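You operate a simulated robot arm through the tools that you are given. There is no shell and no other tool. Be economical: measure what you need, move in short steps, check, and stop when the job is done.

The job below is to be done with a simulated two-armed robot. You get a single attempt, and the scene is never put back.

TASK
Fetch the yellow gauge pin from the checking end of the cream cabinet's top and stand it on the pane there. Then open the cabinet door with the black handle, put the hand roller on the shelf behind the door with the black handle, then shut the door. Then open the cabinet door with the blue handle, take the crayon and leave it on the shelf behind the door with the blue handle and shut the door again. Then open the grey powder tub lid. Keep to this order. Set down upright: gauge pin, hand roller.

It is judged by the outcome, as a careful person would: the job done as asked, and still so three seconds after it is handed in. It fails if anything else is knocked over, pushed out of place, dropped, spilled or broken. Lids that push on must go on centred and level and be pressed home; caps that screw on are set level and turned clockwise until they are tight.

THE ROBOT
Two 7-joint arms with two-finger parallel grippers on one trunk, on a base that drives. Base frame: it is fixed to the floor where the robot stands at the start and does not move with it; the origin is under the middle of the robot, x ahead of it, y to its left, z up. Lengths are in mm, angles in degrees, forces in N, time in s.
The left shoulder is at the start at [50, 168, 1057], the right one opposite. With the tool pointing down near the work surface each hand reaches from about 200 to 660 mm from the robot's upright axis, wherever it stands, measured 20 degrees to its own side. Places, roughly: cabinet door with the black handle [1000, 200, 400]; cabinet door with the blue handle [1000, 900, 400]; crayon [500, 1000, 750]; gauge pin [500, 250, 750]; grey powder tub lid [4100, 2000, 1000]; hand roller (7x6x7 cm) [500, 900, 800]; pane (11x6x1 cm) [600, 500, 700]; shelf behind the door with the black handle [700, 300, 400]; shelf behind the door with the blue handle [700, 900, 400]. Payload 1.57 kg a hand.
Tool frame (each hand has its own): the origin (TCP) lies between the finger pads and is the grasp point; the fingertips stand 30 mm ahead of it; z points along the fingers, y is the line along which they close. Largest opening 80 mm; finger width 17, thickness 12; the body of the gripper, 40 by 82 mm, starts 80 mm behind the TCP.
Orientation is told as [roll, pitch, yaw] about the base's x, y, z axes, in that order, counted from this pose: with the fingers straight down and closing along the base's y, the tool's x points along the base's -x, its y along +y and its z along -z.

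THE INTERFACE
- The arms move only by the tool play_rows. It takes "left_moves", "right_moves" or both (then of equal length, played together; a hand with none holds still); each is one flat list of numbers, 7 for each row, row after row: the finger opening in mm, from 0 to 80, then the shift along the base's x, y, z in units of 250 mm (1.0 is 250 mm), then the turn, a rotation vector about the base's x, y, z in units of 45 degrees (1.0 is 45 degrees). In form: [grip, tx, ty, tz, wx, wy, wz, grip, tx, ty, tz, wx, wy, wz, ...]. A call has 1 to 10 rows; each row is the pose to reach, as a shift and turn from the pose commanded when the call began. A call with a number of a shift or a turn outside -1 to 1 is refused whole. Each row takes 0.2 s and may step no farther than 50 mm and 8.6 degrees from the row before; otherwise, or with a gripper value out of range, the whole call is refused. A pose out of reach is approached as far as the arm can. The call stops where the force on the tool passes 40 N (or 10 N more than at its start, if that is more) or the arm is blocked; 0.2 s more then pass. The fingers move at their own pace (about 45 mm/s each) and stop on an object; they squeeze with about 39 N. The grip force told is the motor's: it shows also when the fingers shut on nothing. Time passes only in rows, and 0.2 s behind the last, so rows that repeat a pose let the fingers close. It gives the time, the measured TCP pose, the force on the tool (base axes), the opening and the grip force at its end, in the units of the frame above (readings bear some noise), with the torque about the TCP (base axes, N m) and any sound that the robot's microphone picked up, and new pictures: "views" is both (left out), scene, wrist or none (wrist: the cameras of the hands that moved).
- Cameras (640 x 400 px; columns grow to the right, rows downward): "scene" is now at [110.1, 42.1, 1253.8]; the picture's right is [0.52, -0.85, 0.00], its down [-0.60, -0.37, -0.71] and it looks along [0.60, 0.37, -0.71] (base axes); focal length 222 px, centre (320, 200). "left" rides on the left gripper at [72, 7, -122] in its tool frame; the picture's right is [-0.09, 1.00, 0.00], its down [-0.84, -0.08, -0.54] and it looks along [-0.54, -0.05, 0.84] (tool axes); focal length 238 px, centre (320, 200). "right" rides on the right gripper at [72, -7, -122] in its tool frame; the picture's right is [0.09, 1.00, 0.00], its down [-0.84, 0.08, -0.54] and it looks along [-0.54, 0.05, 0.84] (tool axes); focal length 238 px, centre (320, 200). There is no depth. A picture from a camera that has moved, and an enlarged one, comes with that camera's place and axes in the base frame and with its lens.
- raise_lower(by): slides the trunk up (or, below 0, down) by that many mm; the arms and the scene camera ride with it, the base frame stays. It gives what a move gives, with no picture.
- steer(legs): drives the robot by 1 to 6 legs, each [ahead, left, turn to the left] in mm, mm and degrees, along the robot's own axes; the way and the turn of a leg run together, so that a leg with both is an arc; at most 1500 mm and 180 degrees a leg. The arms and the cameras ride along, it lands a little off, and it stops where it bumps. It gives what a move gives, and a new picture of the scene camera.
- pan_tilt(pan, tilt): turns the head with the scene camera to pan (to the left, within 80 degrees either way) and tilt (down, from -29 to 69), counted from straight ahead of the robot. It gives what a move gives, and a new picture of the scene camera.
- zoom(camera, box): a new picture of the part [left, top, right, bottom] of that camera's present view, enlarged. No time passes.
- hand_in(): hands the job in; it is judged then, once.

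Go step by step. Nothing tells you exact positions but the pictures and the camera data: compare them with the known pose of the tool, close in by small moves and look again before you grip or let go. The budget is 175 turns and 260 pictures, counting those below and the enlarged ones. Unless the task says otherwise, let go and move clear before handing in, and close with one line.

The tools are called after "Request:" as name(argument=value, ...) on one line, values as JSON. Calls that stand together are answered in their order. play_rows: Moves the arms, as the interface text tells. Its arguments: {"type":"object","properties":{"left_moves":{"type":"array","items":{"type":"number"}},"right_moves":{"type":"array","items":{"type":"number"}},"views":{"type":"string","enum":["both","scene","wrist","none"]}},"required":[]} The other tools are called the same way: raise_lower (by) slides the trunk up or down; steer (legs) drives the base; pan_tilt (pan, tilt) turns the head that bears the scene camera; zoom (camera, box) takes an enlarged picture of a part of a camera's view; hand_in () hands the job in.

At the start:

```text
time: 0.0
left_eef_pos: [348.9, 384.1, 1010.4]
left_tcp_rot: [0.0, 0.0, 0.0]
left_force: [0.6, -0.3, 1.2]
left_wrist_torque: [0.01, 0.0, 0.0]
left_finger_gap: 79.9
left_gripper_force: 0.1
right_eef_pos: [435.7, 64.3, 1088.5]
right_tcp_rot: [0.0, -0.2, 0.0]
right_force: [-0.1, -1.1, -0.1]
right_wrist_torque: [-0.01, -0.02, 0.05]
right_finger_gap: 80.1
right_gripper_force: 0.0
trunk travel left (down, up): [-225.0, 218.0]
robot x, y, heading: [-2.4, -1.1, 0.1]
head pan, tilt: [31.4, 45.0]
```

scene: 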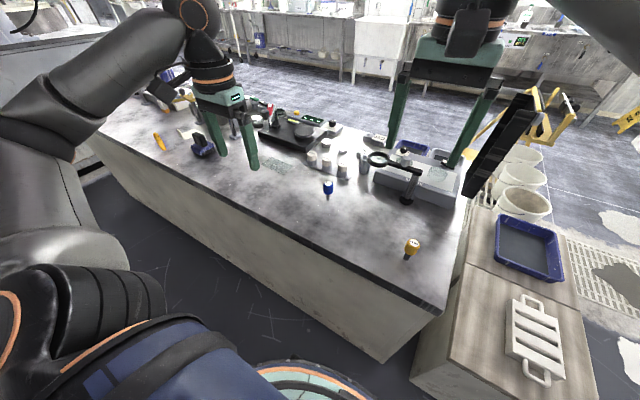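
right: 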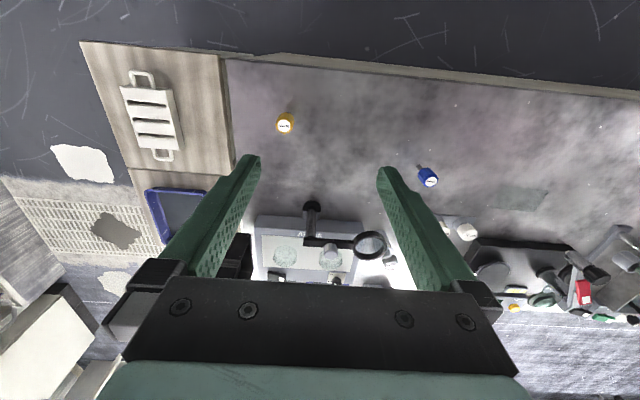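
left: 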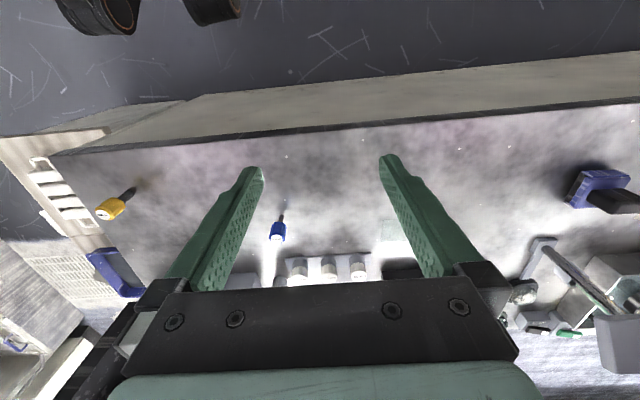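

I see the yellow gauge pin near the right end of the bench top, a faint pane near the middle, and the hand roller further left. I'll enlarge these before moving.

Request:
zoom(camera="scene", box=[120, 60, 300, 190])

Request:
zoom(camera="scene", box=[280, 110, 480, 280])

Request:
zoom(camera="right", box=[220, 60, 580, 280])

```text
3.08 times, centred on (210, 125) of scene
camera zoom: at [110.1, 42.1, 1253.8], right [0.52, -0.85, 0.0], down [-0.6, -0.37, -0.71], along [0.6, 0.37, -0.71], focal length 682 px, centre (658, 431)
```

zoom: 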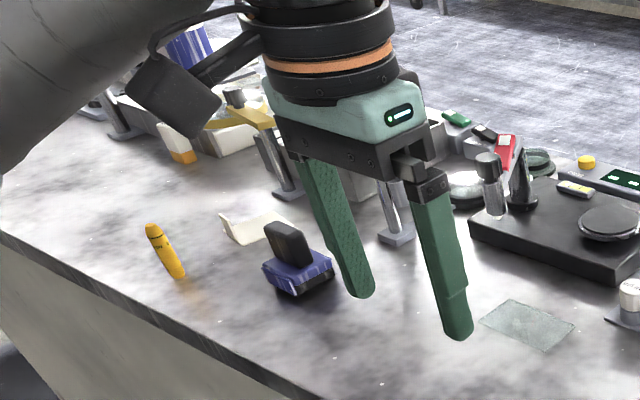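

```text
2.35 times, centred on (380, 195) of scene
camera zoom: at [110.1, 42.1, 1253.8], right [0.52, -0.85, 0.0], down [-0.6, -0.37, -0.71], along [0.6, 0.37, -0.71], focal length 521 px, centre (179, 212)
```

zoom: 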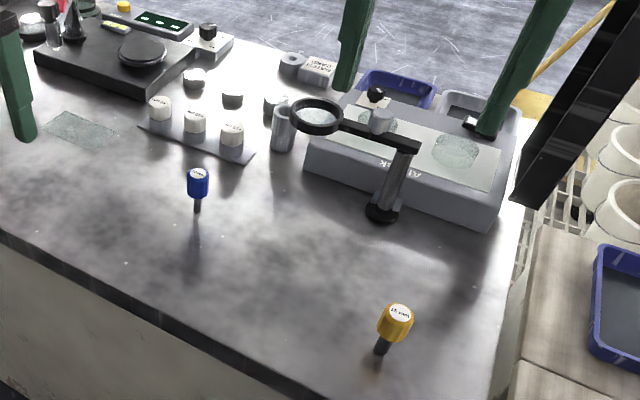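

```text
1.78 times, centred on (400, 170) of right
camera zoom: at [364.3, 58.0, 1209.4], right [-0.09, 1.0, 0.0], down [0.84, 0.08, 0.54], along [0.54, 0.05, -0.84], focal length 424 px, centre (178, 253)
```

zoom: 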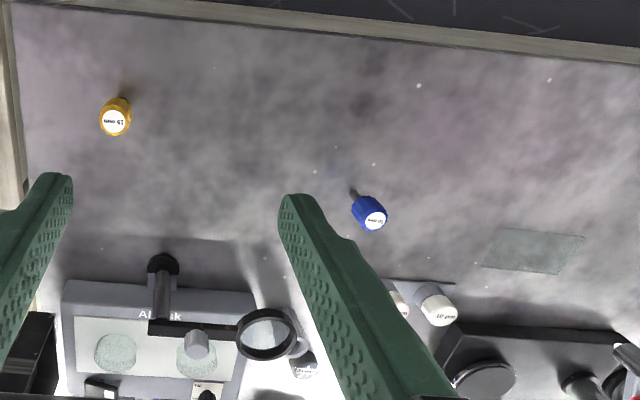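

The yellow pin looks to be near (472, 10), with its head at about z 771–815. The pane looks to be near (615, 543). I'll bring the right hand down over the pin and check.

Request:
play_rows(right_moves=[80, 0.029, -0.043, -0.174, 0, 0, 0, 80, 0.058, -0.087, -0.349, 0, 0, 0, 80, 0.087, -0.13, -0.523, 0, 0, 0, 80, 0.116, -0.174, -0.698, 0, 0, 0, 80, 0.145, -0.217, -0.84, 0, 0, 0])

```text
time: 1.2
left_eef_pos: [349.9, 385.7, 1010.1]
left_tcp_rot: [0.0, 0.0, 0.0]
left_force: [-0.2, 0.5, -0.2]
left_wrist_torque: [-0.01, 0.01, -0.02]
left_finger_gap: 79.8
left_gripper_force: 0.0
right_eef_pos: [471.0, 6.6, 878.1]
right_tcp_rot: [0.0, -0.1, -0.1]
right_force: [0.4, -0.2, 0.3]
right_wrist_torque: [0.01, 0.02, -0.01]
right_finger_gap: 80.2
right_gripper_force: 0.1
trunk travel left (down, up): [-225.0, 218.0]
robot x, y, heading: [2.7, 0.6, 0.1]
head pan, tilt: [31.4, 45.0]
camera scene: at [110.2, 42.0, 1253.9], right [0.52, -0.85, 0.0], down [-0.6, -0.37, -0.71], along [0.6, 0.37, -0.71], focal length 222 px, centre (320, 200)
camera right: at [399.9, 1.9, 999.0], right [-0.09, 1.0, 0.0], down [0.84, 0.08, 0.54], along [0.54, 0.05, -0.84], focal length 238 px, centre (320, 200)
```

scene: 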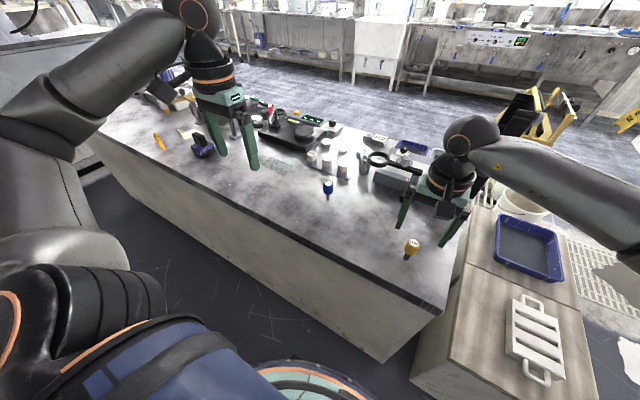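
right: 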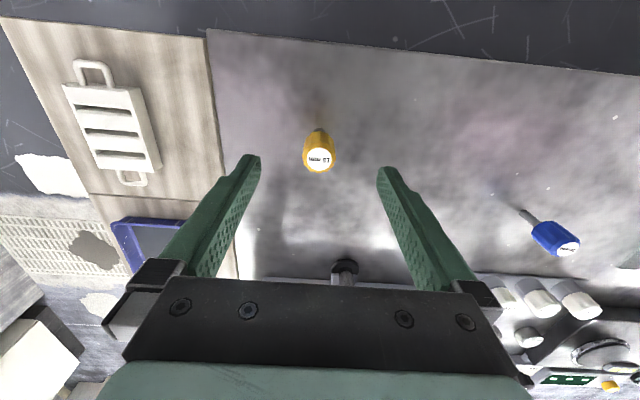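

The pin head is almost under the hand, near (476, 8). I'll lower to z 795 and close.

Request:
play_rows(right_moves=[80, 0.018, 0.006, -0.16, 0, 0, 0, 80, 0.018, 0.006, -0.33, 0, 0, 0, 80, 0.018, 0.006, -0.33, 0, 0, 0])

Request:
zoom(camera="scene", box=[360, 160, 480, 280])

```text
time: 2.0
left_eef_pos: [349.1, 385.7, 1010.7]
left_tcp_rot: [0.1, 0.0, 0.0]
left_force: [-0.2, 0.3, -0.4]
left_wrist_torque: [0.0, 0.0, -0.02]
left_finger_gap: 80.0
left_gripper_force: 0.1
right_eef_pos: [475.4, 9.4, 795.2]
right_tcp_rot: [0.0, -0.1, -0.1]
right_force: [-0.4, -0.1, -0.1]
right_wrist_torque: [0.01, -0.01, -0.01]
right_finger_gap: 79.9
right_gripper_force: 0.0
trunk travel left (down, up): [-225.0, 218.0]
robot x, y, heading: [4.0, 1.7, -0.1]
head pan, tilt: [31.4, 45.0]
camera scene: at [110.1, 42.1, 1253.8], right [0.52, -0.85, 0.0], down [-0.6, -0.37, -0.71], along [0.6, 0.37, -0.71], focal length 222 px, centre (320, 200)
camera right: at [404.2, 4.7, 916.1], right [-0.09, 1.0, 0.0], down [0.84, 0.08, 0.54], along [0.54, 0.05, -0.84], focal length 238 px, centre (320, 200)
```

scene: 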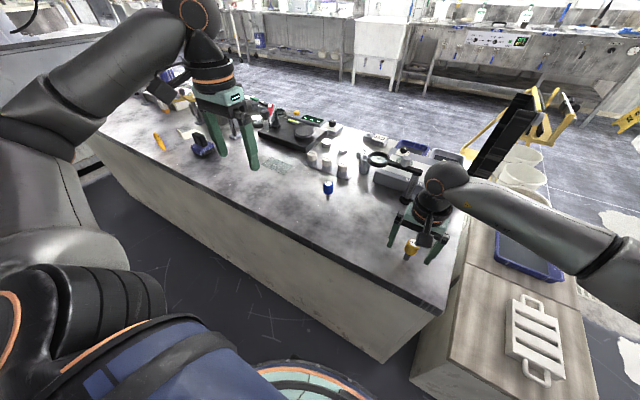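
right: 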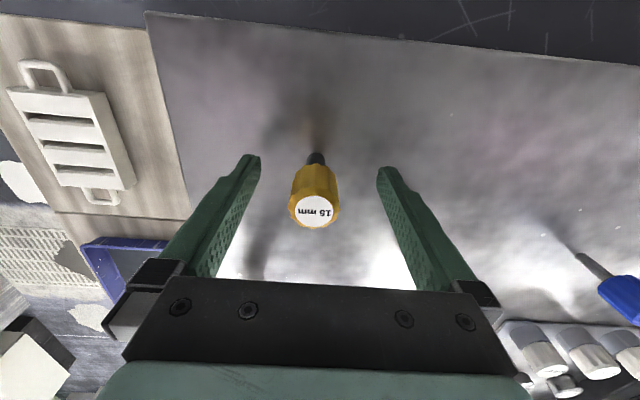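

```text
3.33 times, centred on (420, 220) of scene
camera zoom: at [110.1, 42.1, 1253.8], right [0.52, -0.85, 0.0], down [-0.6, -0.37, -0.71], along [0.6, 0.37, -0.71], focal length 739 px, centre (-13, 133)
```

zoom: 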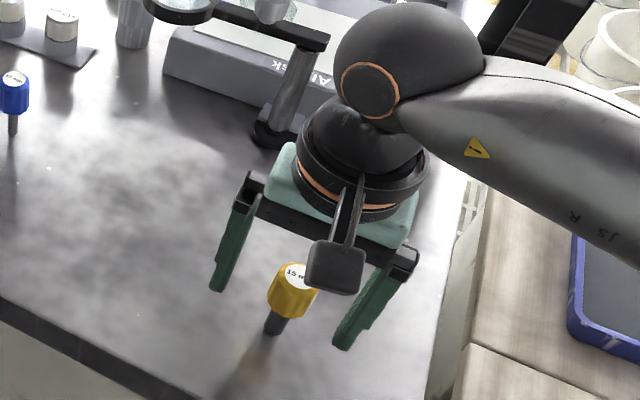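

The pin stands between the fingers at (477, 8) with its top at about 815. I'll close the fingers on the head.

Request:
play_rows(right_moves=[20, 0.006, 0, 0, 0, 0, 0, 20, 0.006, 0, 0, 0, 0, 0, 20, 0.006, 0, 0, 0, 0, 0, 20, 0.006, 0, 0, 0, 0, 0, 20, 0.006, 0.0, 0, 0, 0, 0], views="wrist")

```text
time: 3.2
left_eef_pos: [350.0, 386.4, 1011.4]
left_tcp_rot: [-0.1, 0.1, 0.0]
left_force: [0.2, -0.7, 0.8]
left_wrist_torque: [-0.01, 0.0, 0.0]
left_finger_gap: 80.0
left_gripper_force: 0.0
right_eef_pos: [477.7, 9.8, 795.2]
right_tcp_rot: [0.0, -0.1, 0.0]
right_force: [0.1, -1.5, 0.2]
right_wrist_torque: [0.0, -0.01, 0.02]
right_finger_gap: 29.0
right_gripper_force: 32.2
trunk travel left (down, up): [-225.0, 218.0]
robot x, y, heading: [-1.9, 2.6, -0.0]
head pan, tilt: [31.4, 45.0]
camera right: at [406.2, 4.4, 917.1], right [-0.09, 1.0, 0.0], down [0.84, 0.08, 0.54], along [0.54, 0.05, -0.84], focal length 238 px, centre (320, 200)
```

right: 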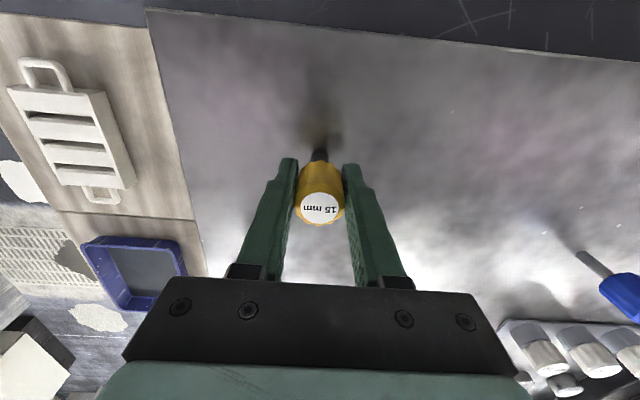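

The pin is gripped at 29 mm. I'll lift it 150 mm and drive left along the bench.

Request:
play_rows(right_moves=[20, 0, 0, 0.2, 0, 0, 0, 20, 0, 0, 0.4, 0, 0, 0, 20, 0, 0, 0.6, 0, 0, 0], views="none")

Request:
steer(legs=[[0, 300, 0], [50, 330, 0]])

```text
time: 4.0
left_eef_pos: [348.2, 385.2, 1009.9]
left_tcp_rot: [0.0, 0.0, 0.0]
left_force: [0.4, -0.4, 0.8]
left_wrist_torque: [-0.01, -0.01, 0.02]
left_finger_gap: 80.1
left_gripper_force: 0.0
right_eef_pos: [479.1, 7.6, 944.9]
right_tcp_rot: [0.0, 0.0, 0.0]
right_force: [-0.5, -0.2, -0.1]
right_wrist_torque: [0.04, 0.03, 0.02]
right_finger_gap: 29.1
right_gripper_force: 39.0
trunk travel left (down, up): [-225.0, 218.0]
robot x, y, heading: [3.1, 1.0, 0.2]
head pan, tilt: [31.4, 45.0]
```

```text
time: 7.8
left_eef_pos: [396.0, 1017.6, 1010.4]
left_tcp_rot: [0.1, 0.1, 0.5]
left_force: [-0.2, 0.2, -0.2]
left_wrist_torque: [-0.01, -0.01, 0.02]
left_finger_gap: 80.0
left_gripper_force: 0.2
right_eef_pos: [529.5, 641.5, 944.0]
right_tcp_rot: [0.0, -0.1, 0.3]
right_force: [0.0, 1.3, -0.1]
right_wrist_torque: [0.0, 0.01, 0.0]
right_finger_gap: 28.8
right_gripper_force: 38.8
trunk travel left (down, up): [-225.0, 218.0]
robot x, y, heading: [49.2, 632.1, 0.2]
head pan, tilt: [31.4, 45.0]
camera scene: at [160.0, 672.8, 1253.8], right [0.53, -0.85, 0.0], down [-0.6, -0.37, -0.71], along [0.6, 0.37, -0.71], focal length 222 px, centre (320, 200)
```

scene: 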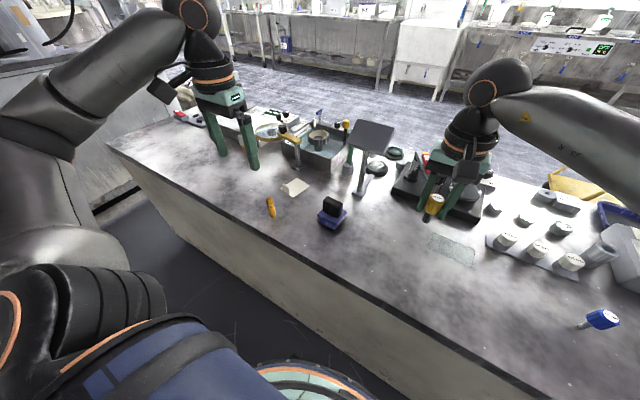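

The pane is ahead of the right hand. I'll enlarge it to measure it.

Request:
zoom(camera="scene", box=[390, 180, 550, 280])

Request:
zoom(camera="scene", box=[240, 150, 400, 250])

Request:
zoom(camera="right", box=[0, 0, 640, 400])

```text
4.00 times, centred on (470, 230) of scene
camera zoom: at [160.0, 672.8, 1253.8], right [0.53, -0.85, 0.0], down [-0.6, -0.37, -0.71], along [0.6, 0.37, -0.71], focal length 886 px, centre (-280, 80)
```

zoom: 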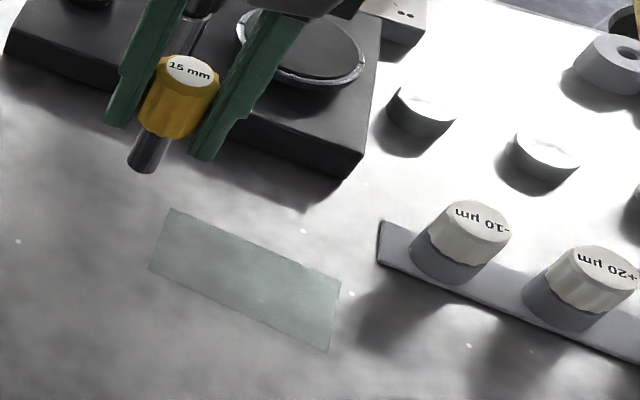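

```text
4.00 times, centred on (320, 200) of scene
camera zoom: at [160.0, 672.8, 1253.8], right [0.53, -0.85, 0.0], down [-0.6, -0.37, -0.71], along [0.6, 0.37, -0.71], focal length 886 px, centre (320, 200)
```

zoom: 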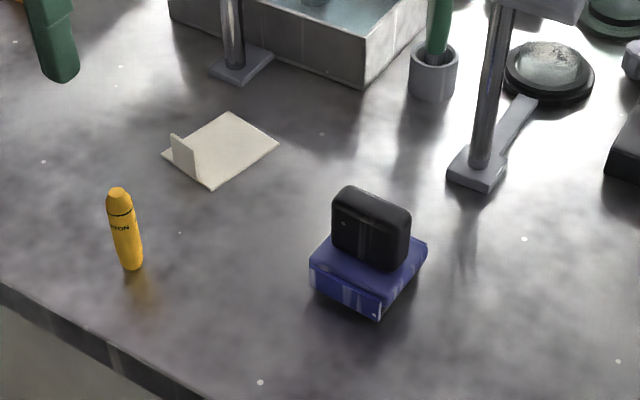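

```text
1.00 times, centred on (320, 200) of right
camera zoom: at [458.1, 635.3, 1064.8], right [-0.1, 1.0, 0.0], down [0.84, 0.08, 0.54], along [0.54, 0.05, -0.84], focal length 238 px, centre (320, 200)
```

zoom: 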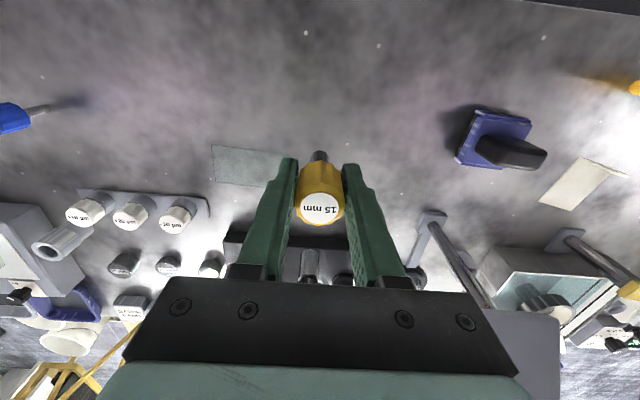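

The pane centre is at (617, 545). The pin's foot is 55 mm below the TCP, so I'll move above the pane to z 830 and look.

Request:
play_rows(right_moves=[20, 0.0875, -0.0965, -0.06, 0, 0, 0, 20, 0.175, -0.193, -0.15, 0, 0, 0, 20, 0.26, -0.29, -0.26, 0, 0, 0, 20, 0.35, -0.386, -0.36, 0, 0, 0, 20, 0.35, -0.386, -0.456, 0, 0, 0])

Request:
zoom(camera="scene", box=[390, 180, 550, 280])

```text
time: 9.1
left_eef_pos: [396.2, 1017.3, 1010.6]
left_tcp_rot: [0.0, 0.0, 0.4]
left_force: [-0.2, -0.1, 0.2]
left_wrist_torque: [-0.01, 0.03, 0.0]
left_finger_gap: 80.1
left_gripper_force: 0.0
right_eef_pos: [617.9, 547.5, 828.1]
right_tcp_rot: [0.0, 0.0, 0.4]
right_force: [-0.3, 0.2, 0.0]
right_wrist_torque: [0.01, -0.01, 0.0]
right_finger_gap: 29.0
right_gripper_force: 38.8
trunk travel left (down, up): [-225.0, 218.0]
robot x, y, heading: [52.1, 628.6, 0.2]
head pan, tilt: [31.4, 45.0]
camera scene: at [160.0, 672.4, 1253.8], right [0.53, -0.85, 0.0], down [-0.6, -0.37, -0.71], along [0.6, 0.37, -0.71], focal length 222 px, centre (320, 200)
camera right: at [546.4, 540.7, 950.5], right [-0.1, 0.99, 0.0], down [0.84, 0.08, 0.54], along [0.54, 0.05, -0.84], focal length 238 px, centre (320, 200)
```

scene: 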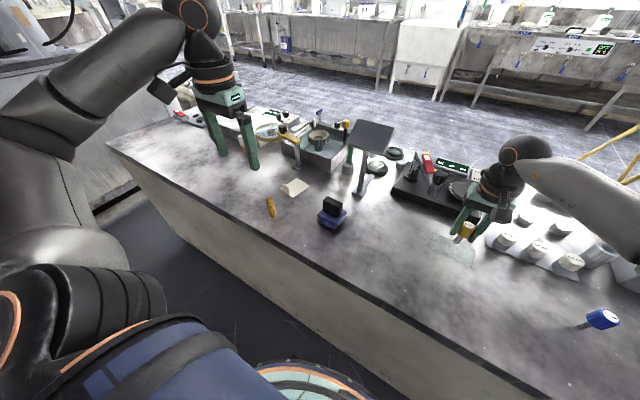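
right: 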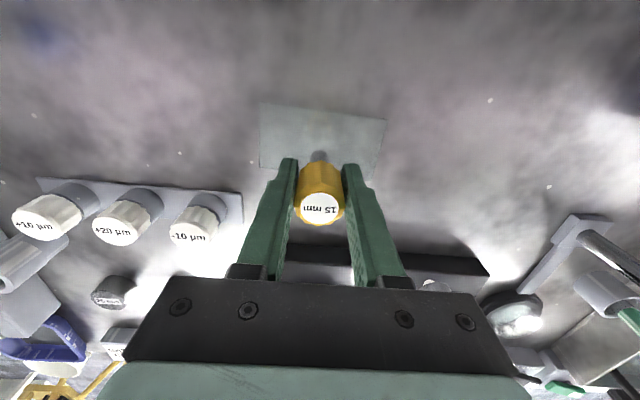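

```text
4.00 times, centred on (470, 230) of scene
camera zoom: at [160.0, 672.4, 1253.8], right [0.53, -0.85, 0.0], down [-0.6, -0.37, -0.71], along [0.6, 0.37, -0.71], focal length 886 px, centre (-280, 80)
```

zoom: 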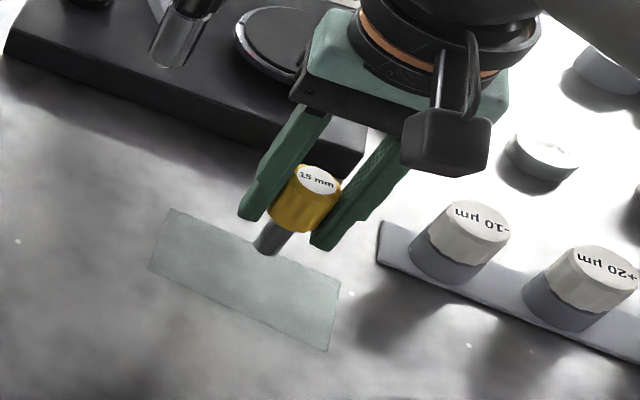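

I'm centred over the pane. I'll lower in small steps until I feel contact.

Request:
play_rows(right_moves=[20, -0.004, 0.002, -0.04, 0, 0, 0, 20, -0.004, 0.002, -0.08, 0, 0, 0, 20, -0.004, 0.002, -0.09, 0, 0, 0])

Request:
zoom(camera="scene", box=[430, 205, 510, 265])

```text
time: 9.8
left_eef_pos: [396.5, 1018.3, 1009.8]
left_tcp_rot: [0.0, 0.0, 0.5]
left_force: [0.2, 0.2, 0.9]
left_wrist_torque: [-0.02, -0.01, -0.01]
left_finger_gap: 80.0
left_gripper_force: 0.1
right_eef_pos: [617.0, 544.5, 807.8]
right_tcp_rot: [0.0, -0.1, 0.4]
right_force: [-0.5, -0.4, -1.3]
right_wrist_torque: [-0.02, -0.02, 0.0]
right_finger_gap: 29.2
right_gripper_force: 38.9
trunk travel left (down, up): [-225.0, 218.0]
robot x, y, heading: [49.3, 626.3, 0.3]
head pan, tilt: [31.4, 45.0]
camera scene: at [159.9, 672.5, 1253.8], right [0.53, -0.85, 0.0], down [-0.6, -0.37, -0.71], along [0.6, 0.37, -0.71], focal length 222 px, centre (320, 200)
camera right: at [545.3, 539.0, 928.8], right [-0.1, 1.0, 0.0], down [0.84, 0.08, 0.54], along [0.54, 0.05, -0.84], focal length 238 px, centre (320, 200)
```

scene: 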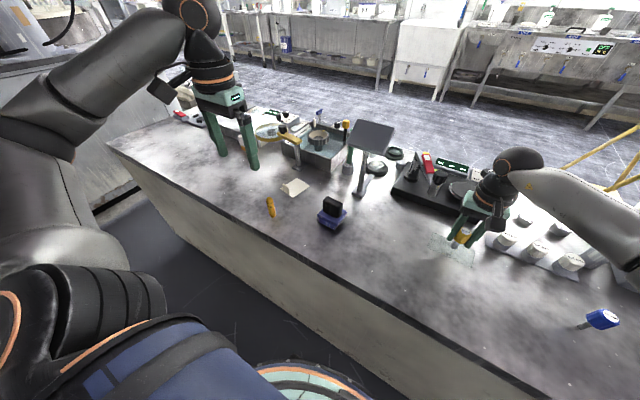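
right: 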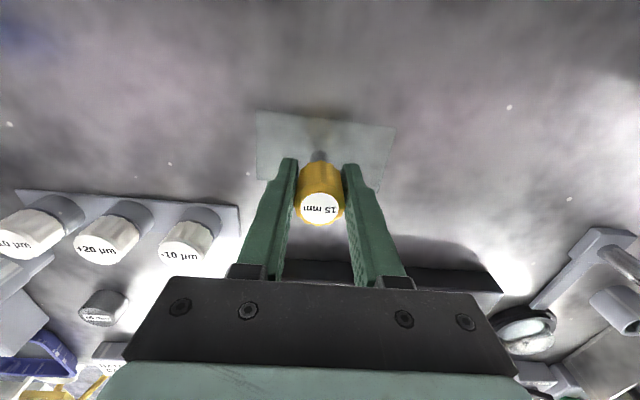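

```text
6.67 times, centred on (470, 235) of scene
camera zoom: at [159.9, 672.5, 1253.8], right [0.53, -0.85, 0.0], down [-0.6, -0.37, -0.71], along [0.6, 0.37, -0.71], focal length 1477 px, centre (-680, -33)
```

zoom: 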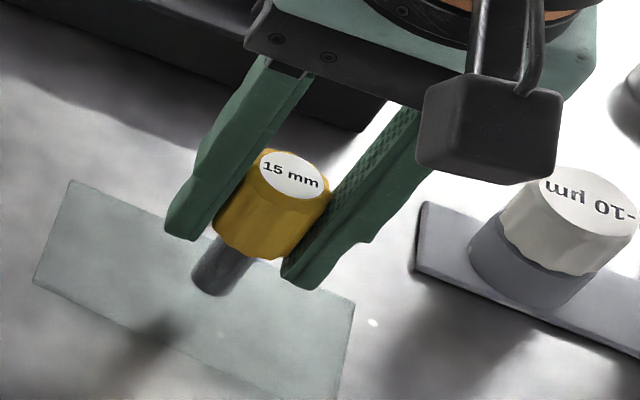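

The pin's foot is at about z 753, a few millimetres above the pane. I'll step down finely.

Request:
play_rows(right_moves=[20, 0, 0, -0.012, 0, 0, 0, 20, 0, 0, -0.02, 0, 0, 0, 20, 0, 0, -0.026, 0, 0, 0, 20, 0, 0, -0.026, 0, 0, 0], views="none")

Request:
zoom(camera="scene", box=[430, 205, 510, 265])

```text
time: 10.8
left_eef_pos: [396.4, 1017.1, 1009.1]
left_tcp_rot: [-0.2, 0.0, 0.6]
left_force: [-0.7, -0.2, 0.5]
left_wrist_torque: [-0.02, -0.02, 0.04]
left_finger_gap: 80.0
left_gripper_force: 0.1
right_eef_pos: [615.9, 545.0, 799.7]
right_tcp_rot: [-0.1, -0.1, 0.3]
right_force: [-0.3, 0.1, -0.7]
right_wrist_torque: [0.0, 0.01, -0.01]
right_finger_gap: 29.2
right_gripper_force: 39.0
trunk travel left (down, up): [-225.0, 218.0]
robot x, y, heading: [53.1, 627.5, 0.2]
head pan, tilt: [31.4, 45.0]
```

```text
6.67 times, centred on (470, 235) of scene
camera zoom: at [159.9, 672.5, 1253.8], right [0.53, -0.85, 0.0], down [-0.6, -0.37, -0.71], along [0.6, 0.37, -0.71], focal length 1477 px, centre (-680, -33)
```

zoom: 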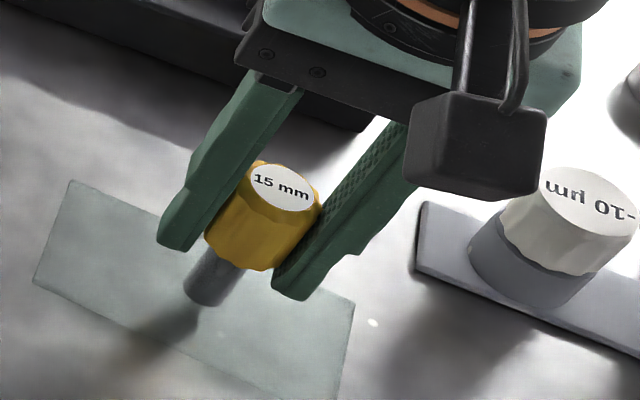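

There's no contact yet. I'll go down a few more millimetres.

Request:
play_rows(right_moves=[20, 0, 0, -0.006, 0, 0, 0, 20, 0, 0, -0.01, 0, 0, 0, 20, 0, 0, -0.012, 0, 0, 0], views="none")

```text
time: 11.7
left_eef_pos: [395.2, 1017.7, 1009.8]
left_tcp_rot: [0.0, 0.0, 0.4]
left_force: [0.2, 0.9, 0.6]
left_wrist_torque: [0.0, 0.01, -0.04]
left_finger_gap: 79.8
left_gripper_force: 0.0
right_eef_pos: [616.5, 545.6, 798.8]
right_tcp_rot: [0.1, -0.3, 0.3]
right_force: [0.9, -2.7, 9.6]
right_wrist_torque: [-0.06, -0.09, 0.02]
right_finger_gap: 28.9
right_gripper_force: 39.1
trunk travel left (down, up): [-225.0, 218.0]
robot x, y, heading: [50.8, 630.5, 0.4]
head pan, tilt: [31.4, 45.0]
```

The foot is resting on the pane, with 9.6 N upward. I'll open the fingers, then lift straight up.

Request:
play_rows(right_moves=[36, 0, 0, -0.006, 0, 0, 0, 50, 0, 0, -0.004, 0, 0, 0, 70, 0, 0, -0.004, 0, 0, 0, 70, 0, 0, -0.004, 0, 0, 0], views="wrist")

Request:
zoom(camera="scene", box=[430, 205, 510, 265])

```text
time: 12.7
left_eef_pos: [395.3, 1018.0, 1009.7]
left_tcp_rot: [0.0, 0.0, 0.5]
left_force: [0.5, 0.3, 0.2]
left_wrist_torque: [0.01, 0.0, 0.0]
left_finger_gap: 80.0
left_gripper_force: 0.1
right_eef_pos: [615.7, 545.6, 796.8]
right_tcp_rot: [0.1, -0.1, 0.4]
right_force: [-0.3, -0.6, 0.4]
right_wrist_torque: [0.0, -0.01, -0.01]
right_finger_gap: 69.8
right_gripper_force: 0.0
trunk travel left (down, up): [-225.0, 218.0]
robot x, y, heading: [51.1, 632.7, 0.5]
head pan, tilt: [31.4, 45.0]
camera right: at [544.7, 539.4, 917.6], right [-0.1, 1.0, 0.0], down [0.84, 0.08, 0.54], along [0.54, 0.05, -0.84], focal length 238 px, centre (320, 200)
```

right: 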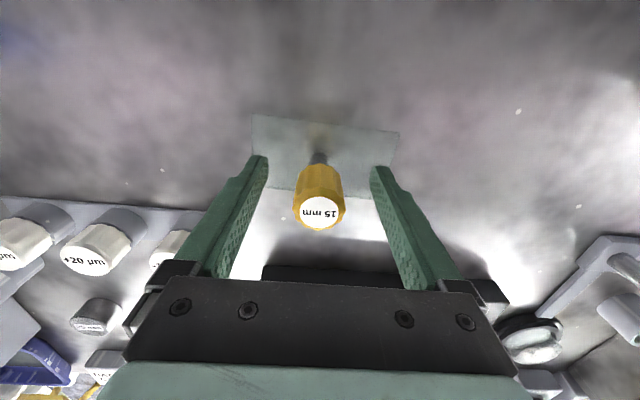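

```text
6.67 times, centred on (470, 235) of scene
camera zoom: at [159.8, 672.5, 1253.8], right [0.53, -0.85, 0.0], down [-0.6, -0.37, -0.71], along [0.6, 0.37, -0.71], focal length 1477 px, centre (-680, -33)
```

zoom: 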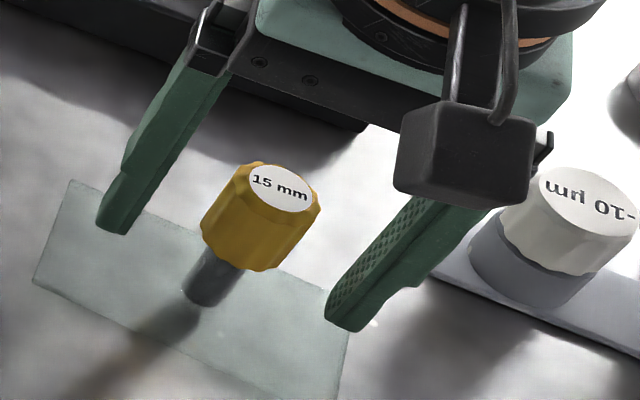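

The pin stands on the pane by itself. I'll lift the right hand clear and look left to plan the way round to the far side.

Request:
play_rows(right_moves=[70, 0, 0, 0.2, 0, 0, 0, 70, 0, 0, 0.4, 0, 0, 0, 70, -0.1, 0, 0.57, 0, 0, 0, 70, -0.27, -0.05, 0.67, 0, 0, 0, 70, -0.45, -0.1, 0.75, 0, 0, 0, 70, -0.63, -0.15, 0.8, 0, 0, 0], views="none")

Request:
pan_tilt(pan=60, tilt=25)

Request:
pan_tilt(pan=-30, tilt=25)

Request:
pan_tilt(pan=0, tilt=35)

```text
refused: row 4 steps farther than a row can; nothing moved
```

```text
time: 13.6
left_eef_pos: [395.7, 1018.0, 1010.9]
left_tcp_rot: [0.1, 0.0, 0.5]
left_force: [-0.4, -0.2, -0.3]
left_wrist_torque: [0.02, 0.0, 0.01]
left_finger_gap: 79.9
left_gripper_force: 0.0
right_eef_pos: [617.1, 546.1, 796.1]
right_tcp_rot: [0.0, 0.0, 0.4]
right_force: [0.5, -0.8, 0.5]
right_wrist_torque: [-0.01, 0.03, -0.01]
right_finger_gap: 69.8
right_gripper_force: 0.1
trunk travel left (down, up): [-225.0, 218.0]
robot x, y, heading: [47.2, 629.8, 0.6]
head pan, tilt: [60.0, 25.0]
camera scene: at [136.3, 709.7, 1284.4], right [0.87, -0.49, 0.0], down [-0.21, -0.37, -0.91], along [0.45, 0.79, -0.42], focal length 222 px, centre (320, 200)
```

scene: 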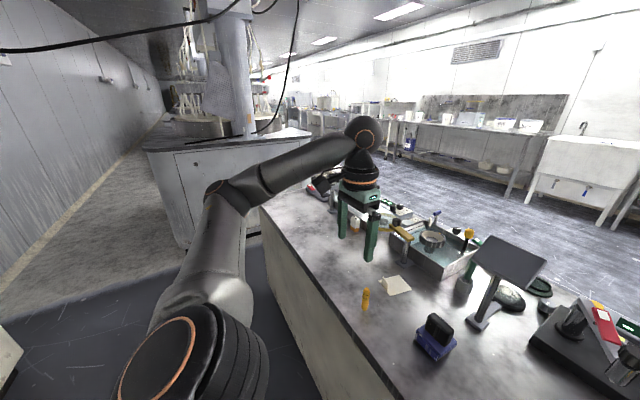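

```text
time: 15.2
left_eef_pos: [395.0, 1017.7, 1010.9]
left_tcp_rot: [0.0, 0.0, 0.5]
left_force: [-0.1, 0.1, 0.0]
left_wrist_torque: [-0.02, 0.0, -0.01]
left_finger_gap: 80.1
left_gripper_force: 0.0
right_eef_pos: [615.4, 545.8, 796.7]
right_tcp_rot: [0.0, 0.0, 0.4]
right_force: [0.1, 0.5, -0.1]
right_wrist_torque: [-0.02, 0.02, -0.05]
right_finger_gap: 69.7
right_gripper_force: 0.0
trunk travel left (down, up): [-225.0, 218.0]
robot x, y, heading: [47.9, 631.8, 0.2]
head pan, tilt: [-30.0, 25.0]
camera scene: at [170.9, 584.2, 1284.4], right [-0.49, -0.87, 0.0], down [-0.37, 0.21, -0.91], along [0.79, -0.45, -0.42], focal length 222 px, centre (320, 200)
```

scene: 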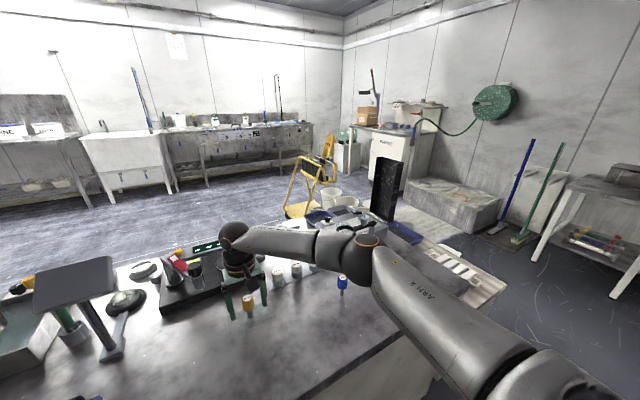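

```text
time: 16.2
left_eef_pos: [394.8, 1018.3, 1009.7]
left_tcp_rot: [0.1, 0.0, 0.5]
left_force: [-0.3, -0.2, 0.4]
left_wrist_torque: [0.0, -0.03, 0.01]
left_finger_gap: 80.0
left_gripper_force: 0.0
right_eef_pos: [616.2, 546.4, 798.1]
right_tcp_rot: [0.0, -0.1, 0.4]
right_force: [-0.5, -0.6, -0.8]
right_wrist_torque: [0.01, 0.01, -0.01]
right_finger_gap: 70.0
right_gripper_force: 0.1
trunk travel left (down, up): [-225.0, 218.0]
robot x, y, heading: [50.7, 628.1, 0.4]
head pan, tilt: [0.0, 35.0]
camera scene: at [178.8, 630.2, 1268.7], right [0.01, -1.0, 0.0], down [-0.57, 0.0, -0.82], along [0.82, 0.01, -0.57], focal length 222 px, centre (320, 200)
```

scene: 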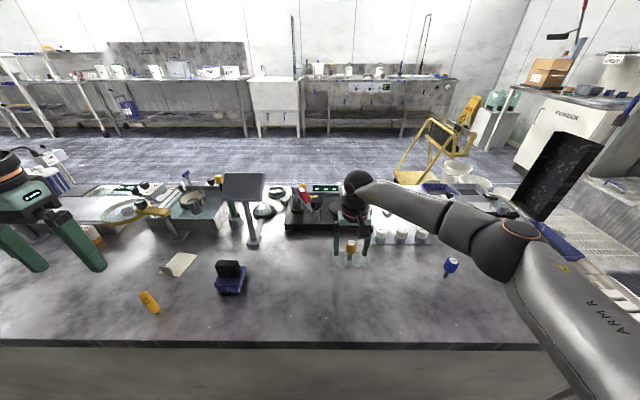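

A one-metre gap at the left end leads round to the doors on the far side. First I'll lift the right hand off the pin.

Request:
play_rows(right_moves=[70, 0, 0, 0.2, 0, 0, 0, 70, 0, 0, 0.4, 0, 0, 0, 70, -0.1, 0, 0.55, 0, 0, 0, 70, -0.25, -0.04, 0.65, 0, 0, 0, 70, -0.42, -0.08, 0.72, 0, 0, 0, 70, -0.59, -0.12, 0.78, 0, 0, 0, 70, -0.75, -0.16, 0.82, 0, 0, 0, 70, -0.9, -0.2, 0.84, 0, 0, 0], views="scene")

```text
time: 18.0
left_eef_pos: [395.8, 1017.4, 1011.0]
left_tcp_rot: [0.1, -0.1, 0.5]
left_force: [-0.8, -0.7, -0.6]
left_wrist_torque: [-0.02, -0.06, 0.01]
left_finger_gap: 80.1
left_gripper_force: 0.1
right_eef_pos: [391.9, 495.3, 1005.7]
right_tcp_rot: [0.0, -0.1, 0.3]
right_force: [0.2, 0.2, -0.3]
right_wrist_torque: [0.02, 0.01, 0.0]
right_finger_gap: 69.8
right_gripper_force: 0.2
trunk travel left (down, up): [-225.0, 218.0]
robot x, y, heading: [50.1, 630.8, 0.4]
head pan, tilt: [0.0, 35.0]
camera scene: at [178.6, 630.2, 1268.7], right [0.01, -1.0, 0.0], down [-0.57, 0.0, -0.82], along [0.82, 0.01, -0.57], focal length 222 px, centre (320, 200)
```

scene: 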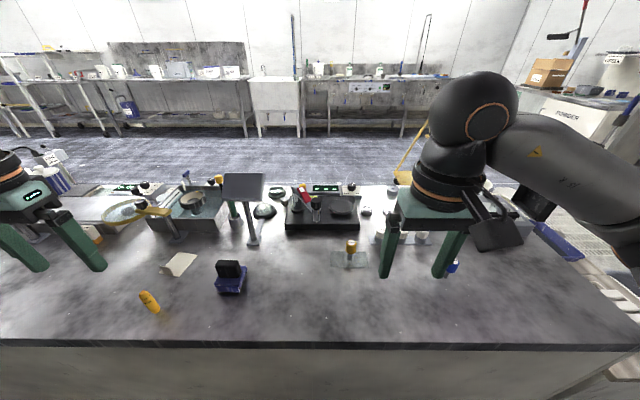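

The pin stands on the pane. I'll drive around the left end now, starting with the strafe left.

Request:
steer(legs=[[-50, 1500, 0], [0, 60, 0]])

Request:
pan_tilt(pan=0, tilt=45)

```text
refused: leg 1 is longer than a leg can be; nothing moved
```

```text
time: 18.7
left_eef_pos: [397.1, 1018.0, 1010.2]
left_tcp_rot: [-0.1, 0.0, 0.4]
left_force: [0.4, 0.2, -0.5]
left_wrist_torque: [-0.01, 0.01, -0.01]
left_finger_gap: 79.9
left_gripper_force: 0.0
right_eef_pos: [392.0, 495.4, 1005.7]
right_tcp_rot: [0.0, 0.0, 0.3]
right_force: [0.6, -0.1, -0.6]
right_wrist_torque: [0.03, -0.03, -0.04]
right_finger_gap: 70.1
right_gripper_force: 0.1
trunk travel left (down, up): [-225.0, 218.0]
robot x, y, heading: [47.3, 630.0, 0.5]
head pan, tilt: [0.0, 45.0]
camera scene: at [172.1, 630.2, 1253.9], right [0.01, -1.0, 0.0], down [-0.71, -0.01, -0.71], along [0.71, 0.01, -0.71], focal length 222 px, centre (320, 200)
```

scene: 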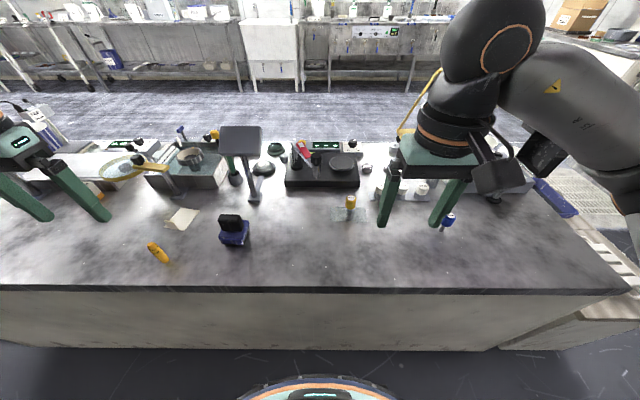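

Request:
steer(legs=[[-50, 1000, 0], [0, 530, 0]])

```text
time: 26.6
left_eef_pos: [304.9, 2574.4, 1010.4]
left_tcp_rot: [-0.1, 0.0, 1.9]
left_force: [0.5, -0.7, 0.5]
left_wrist_torque: [0.01, -0.01, -0.04]
left_finger_gap: 80.0
left_gripper_force: 0.1
right_eef_pos: [315.2, 2052.5, 1004.7]
right_tcp_rot: [0.0, -0.1, 1.8]
right_force: [0.1, -0.5, -0.6]
right_wrist_torque: [-0.05, -0.03, 0.02]
right_finger_gap: 70.1
right_gripper_force: 0.0
trunk travel left (down, up): [-225.0, 218.0]
robot x, y, heading: [-34.1, 2177.6, 1.9]
head pan, tilt: [0.0, 45.0]
camera scene: at [91.4, 2181.6, 1253.9], right [0.03, -1.0, 0.0], down [-0.71, -0.02, -0.71], along [0.71, 0.02, -0.71], focal length 222 px, centre (320, 200)
```

scene: 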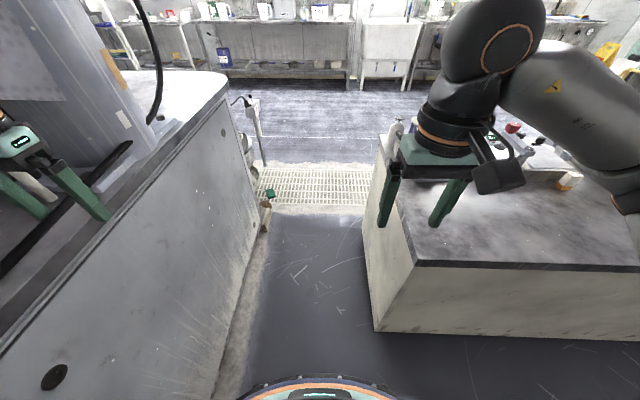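

The gap is about 700 mm wide, between y 1935 and y 2640. I'll raise both hands, turn to face −y with the arms over the cabinet end, and sidestep through along its centre.

Request:
play_rows(left_moves=[80, 0, -0.1, 0.15, 0, 0, 0, 80, -0.1, -0.25, 0.25, 0, 0, 0, 80, -0.2, -0.4, 0.35, 0, 0, 0, 80, -0.3, -0.5, 0.45, 0, 0, 0], right_moves=[70, 0, 0, 0.15, 0, 0, 0, 70, -0.1, 0, 0.25, 0, 0, 0, 70, -0.2, 0, 0.35, 0, 0, 0, 70, -0.3, 0, 0.45, 0, 0, 0], views="none")

Request:
steer(legs=[[0, 0, -91.5], [-107, 0, 0]])

Request:
pan_tilt(pan=75, tilt=40)

```text
refused: row 2 steps farther than a row can; nothing moved
```

```text
time: 31.7
left_eef_pos: [357.7, 1938.7, 1010.3]
left_tcp_rot: [0.0, 0.0, -89.1]
left_force: [-0.2, -0.4, 0.7]
left_wrist_torque: [-0.05, -0.03, 0.03]
left_finger_gap: 80.0
left_gripper_force: 0.0
right_eef_pos: [-163.6, 1939.6, 1006.3]
right_tcp_rot: [0.1, -0.1, -89.2]
right_force: [-0.3, 0.8, 0.8]
right_wrist_torque: [-0.01, -0.01, 0.03]
right_finger_gap: 69.6
right_gripper_force: 0.0
trunk travel left (down, up): [-225.0, 218.0]
robot x, y, heading: [-28.1, 2282.0, -88.9]
head pan, tilt: [0.0, 45.0]
camera scene: at [-29.7, 2161.2, 1253.9], right [-1.0, -0.02, 0.0], down [-0.01, 0.71, -0.71], along [0.01, -0.71, -0.71], focal length 222 px, centre (320, 200)
```

scene: 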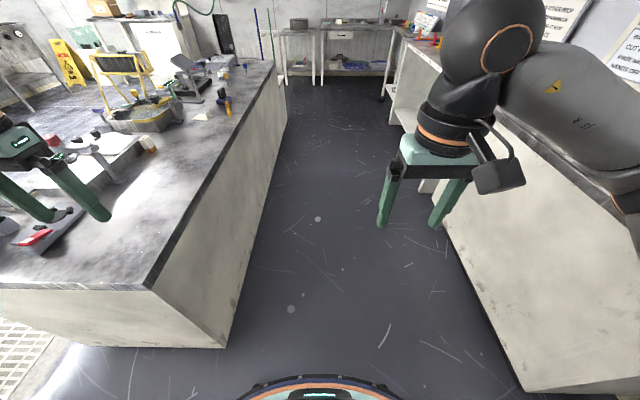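

```text
time: 33.1
left_eef_pos: [359.2, 1939.5, 1011.5]
left_tcp_rot: [0.0, 0.0, -89.1]
left_force: [0.3, 0.5, 0.2]
left_wrist_torque: [0.0, -0.03, -0.03]
left_finger_gap: 80.2
left_gripper_force: 0.1
right_eef_pos: [-163.1, 1939.1, 1005.4]
right_tcp_rot: [0.0, 0.0, -89.2]
right_force: [-0.5, -0.5, 1.5]
right_wrist_torque: [0.01, -0.01, 0.03]
right_finger_gap: 70.1
right_gripper_force: 0.1
trunk travel left (down, up): [-225.0, 218.0]
robot x, y, heading: [-35.0, 2276.2, -89.0]
head pan, tilt: [75.0, 40.0]
camera scene: at [51.5, 2221.2, 1261.1], right [-0.24, -0.97, 0.0], down [-0.62, 0.16, -0.77], along [0.74, -0.19, -0.64], focal length 222 px, centre (320, 200)
```

scene: 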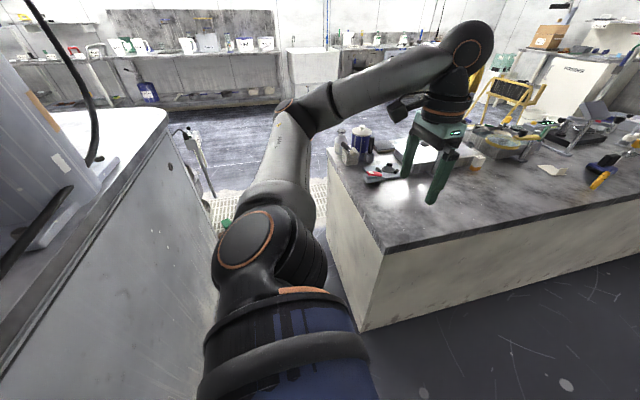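

The way along the cabinet end is clear apart from a jar about 910 mm high at the far corner. I'll raise the hands for margin, then sidestep through.

Request:
play_rows(left_moves=[80, 0, 0.05, 0.15, 0, 0, 0, 80, 0, 0.1, 0.3, 0, 0, 0, 80, 0, 0.15, 0.4, 0, 0, 0], right_moves=[70, 0, 0.05, 0.15, 0, 0, 0, 70, 0, 0.1, 0.3, 0, 0, 0, 70, 0, 0.15, 0.4, 0, 0, 0], views="none")

Request:
steer(legs=[[0, 500, -1]])

```text
time: 34.0
left_eef_pos: [355.9, 1972.3, 1108.0]
left_tcp_rot: [-0.1, 0.1, -89.1]
left_force: [0.2, -1.1, -0.7]
left_wrist_torque: [0.04, 0.02, 0.01]
left_finger_gap: 79.7
left_gripper_force: 0.0
left hand out of reach, approached as far as the arm can: row 3
right_eef_pos: [-161.2, 1976.8, 1106.5]
right_tcp_rot: [0.0, -0.1, -89.2]
right_force: [-0.5, 1.4, -0.6]
right_wrist_torque: [-0.01, -0.03, 0.02]
right_finger_gap: 70.0
right_gripper_force: 0.1
trunk travel left (down, up): [-225.0, 218.0]
robot x, y, heading: [-31.4, 2285.0, -89.2]
head pan, tilt: [75.0, 40.0]
```

```text
time: 36.9
left_eef_pos: [848.6, 1971.5, 1108.0]
left_tcp_rot: [0.0, 0.0, -89.8]
left_force: [1.2, 0.1, -0.1]
left_wrist_torque: [0.01, 0.05, 0.01]
left_finger_gap: 80.1
left_gripper_force: 0.0
right_eef_pos: [331.3, 1983.4, 1106.9]
right_tcp_rot: [-0.1, 0.1, -89.9]
right_force: [-0.3, 0.3, 0.8]
right_wrist_torque: [0.0, 0.0, 0.03]
right_finger_gap: 70.1
right_gripper_force: 0.1
trunk travel left (down, up): [-225.0, 218.0]
robot x, y, heading: [466.8, 2286.4, -89.8]
head pan, tilt: [75.0, 40.0]
camera scene: at [547.6, 2224.9, 1261.1], right [-0.26, -0.97, 0.0], down [-0.62, 0.16, -0.77], along [0.74, -0.2, -0.64], focal length 222 px, centre (320, 200)
```

scene: 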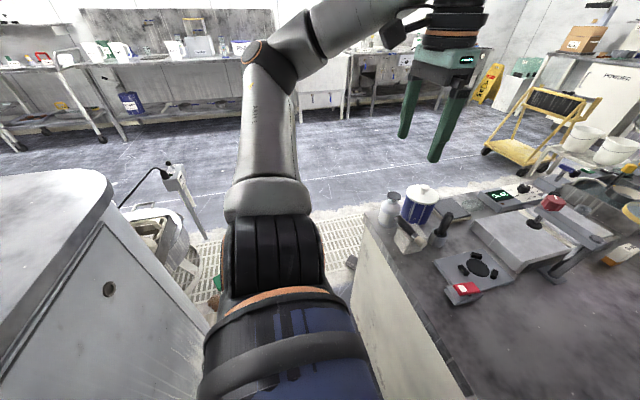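

Still clear on both sides. I'll carry on to about x 1750, then turn to face the cabinet's back.

Request:
steer(legs=[[10, 1000, 0], [100, 300, 0], [0, 0, -90], [0, 700, 0]])

Request:
pan_tilt(pan=25, tilt=40)

```text
time: 51.0
left_eef_pos: [1447.4, 1107.9, 1108.3]
left_tcp_rot: [0.0, 0.0, -179.9]
left_force: [-0.5, 0.1, 0.0]
left_wrist_torque: [0.01, 0.02, 0.01]
left_finger_gap: 80.2
left_gripper_force: 0.0
right_eef_pos: [1458.3, 1625.2, 1107.1]
right_tcp_rot: [0.0, 0.0, -180.0]
right_force: [-0.3, 0.0, -0.1]
right_wrist_torque: [-0.02, -0.04, 0.03]
right_finger_gap: 70.1
right_gripper_force: 0.1
trunk travel left (down, up): [-225.0, 218.0]
robot x, y, heading: [1760.9, 1492.3, -179.8]
head pan, tilt: [75.0, 40.0]
camera scene: at [1701.1, 1409.5, 1261.1], right [-0.97, 0.26, 0.0], down [0.16, 0.62, -0.77], along [-0.2, -0.74, -0.64], focal length 222 px, centre (320, 200)
```

scene: 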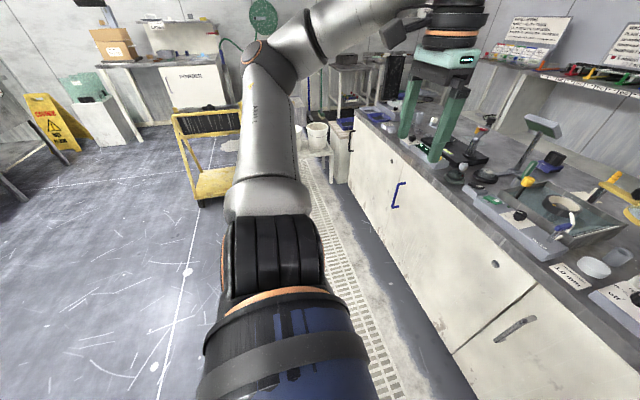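

```text
time: 52.2
left_eef_pos: [1446.7, 1109.8, 1107.8]
left_tcp_rot: [-0.1, 0.0, -179.9]
left_force: [-0.1, 0.1, 0.2]
left_wrist_torque: [0.0, 0.02, 0.01]
left_finger_gap: 79.9
left_gripper_force: 0.1
right_eef_pos: [1458.8, 1625.9, 1107.8]
right_tcp_rot: [0.1, 0.0, -179.8]
right_force: [0.3, -0.3, 0.5]
right_wrist_torque: [0.02, 0.0, -0.01]
right_finger_gap: 69.8
right_gripper_force: 0.0
trunk travel left (down, up): [-225.0, 218.0]
robot x, y, heading: [1760.4, 1493.5, -180.3]
head pan, tilt: [25.0, 40.0]
camera scene: at [1645.9, 1455.7, 1261.1], right [-0.43, 0.9, 0.0], down [0.58, 0.27, -0.77], along [-0.69, -0.33, -0.64], focal length 222 px, centre (320, 200)
```

scene: 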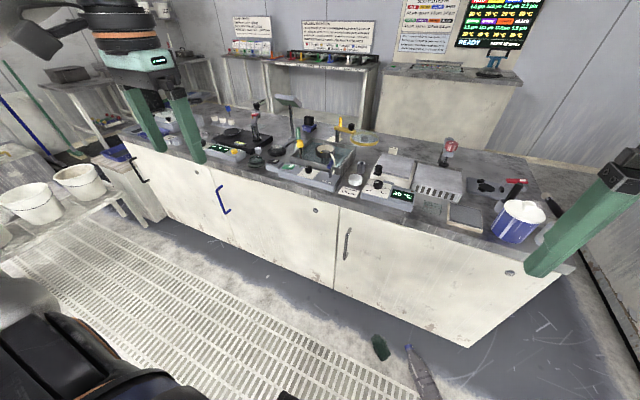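

All three doors show on the far side, with black, blue and grey handles. I'll enlarge to see the handles, gaps and hinge sides.

Request:
zoom(camera="scene", box=[100, 120, 360, 290])

Request:
zoom(camera="scene", box=[100, 130, 180, 230])

```text
2.35 times, centred on (230, 205) of scene
camera zoom: at [1645.9, 1455.7, 1261.1], right [-0.43, 0.9, 0.0], down [0.58, 0.27, -0.77], along [-0.69, -0.33, -0.64], focal length 521 px, centre (532, 188)
```

zoom: 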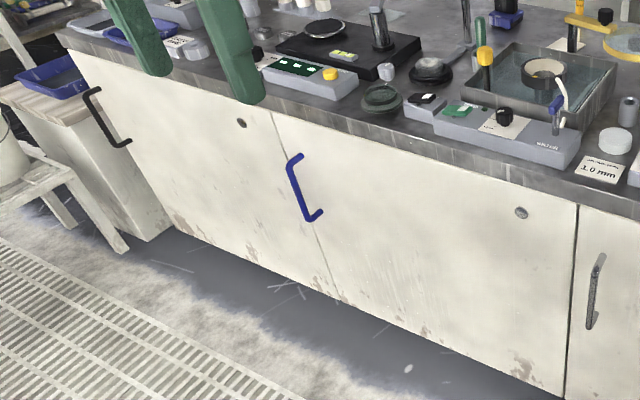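

```text
4.00 times, centred on (140, 180) of scene
camera zoom: at [1645.9, 1455.7, 1261.1], right [-0.43, 0.9, 0.0], down [0.58, 0.27, -0.77], along [-0.69, -0.33, -0.64], focal length 886 px, centre (1040, 280)
```

zoom: 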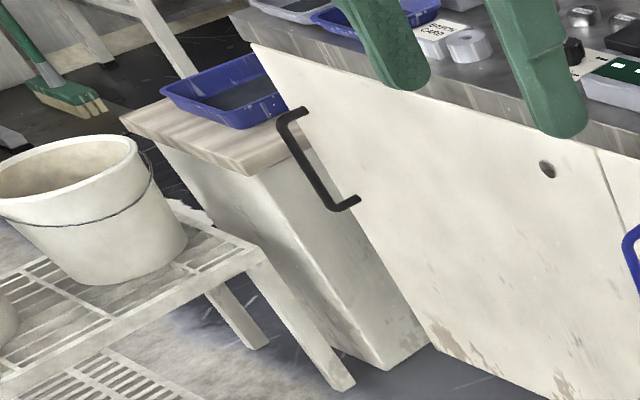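

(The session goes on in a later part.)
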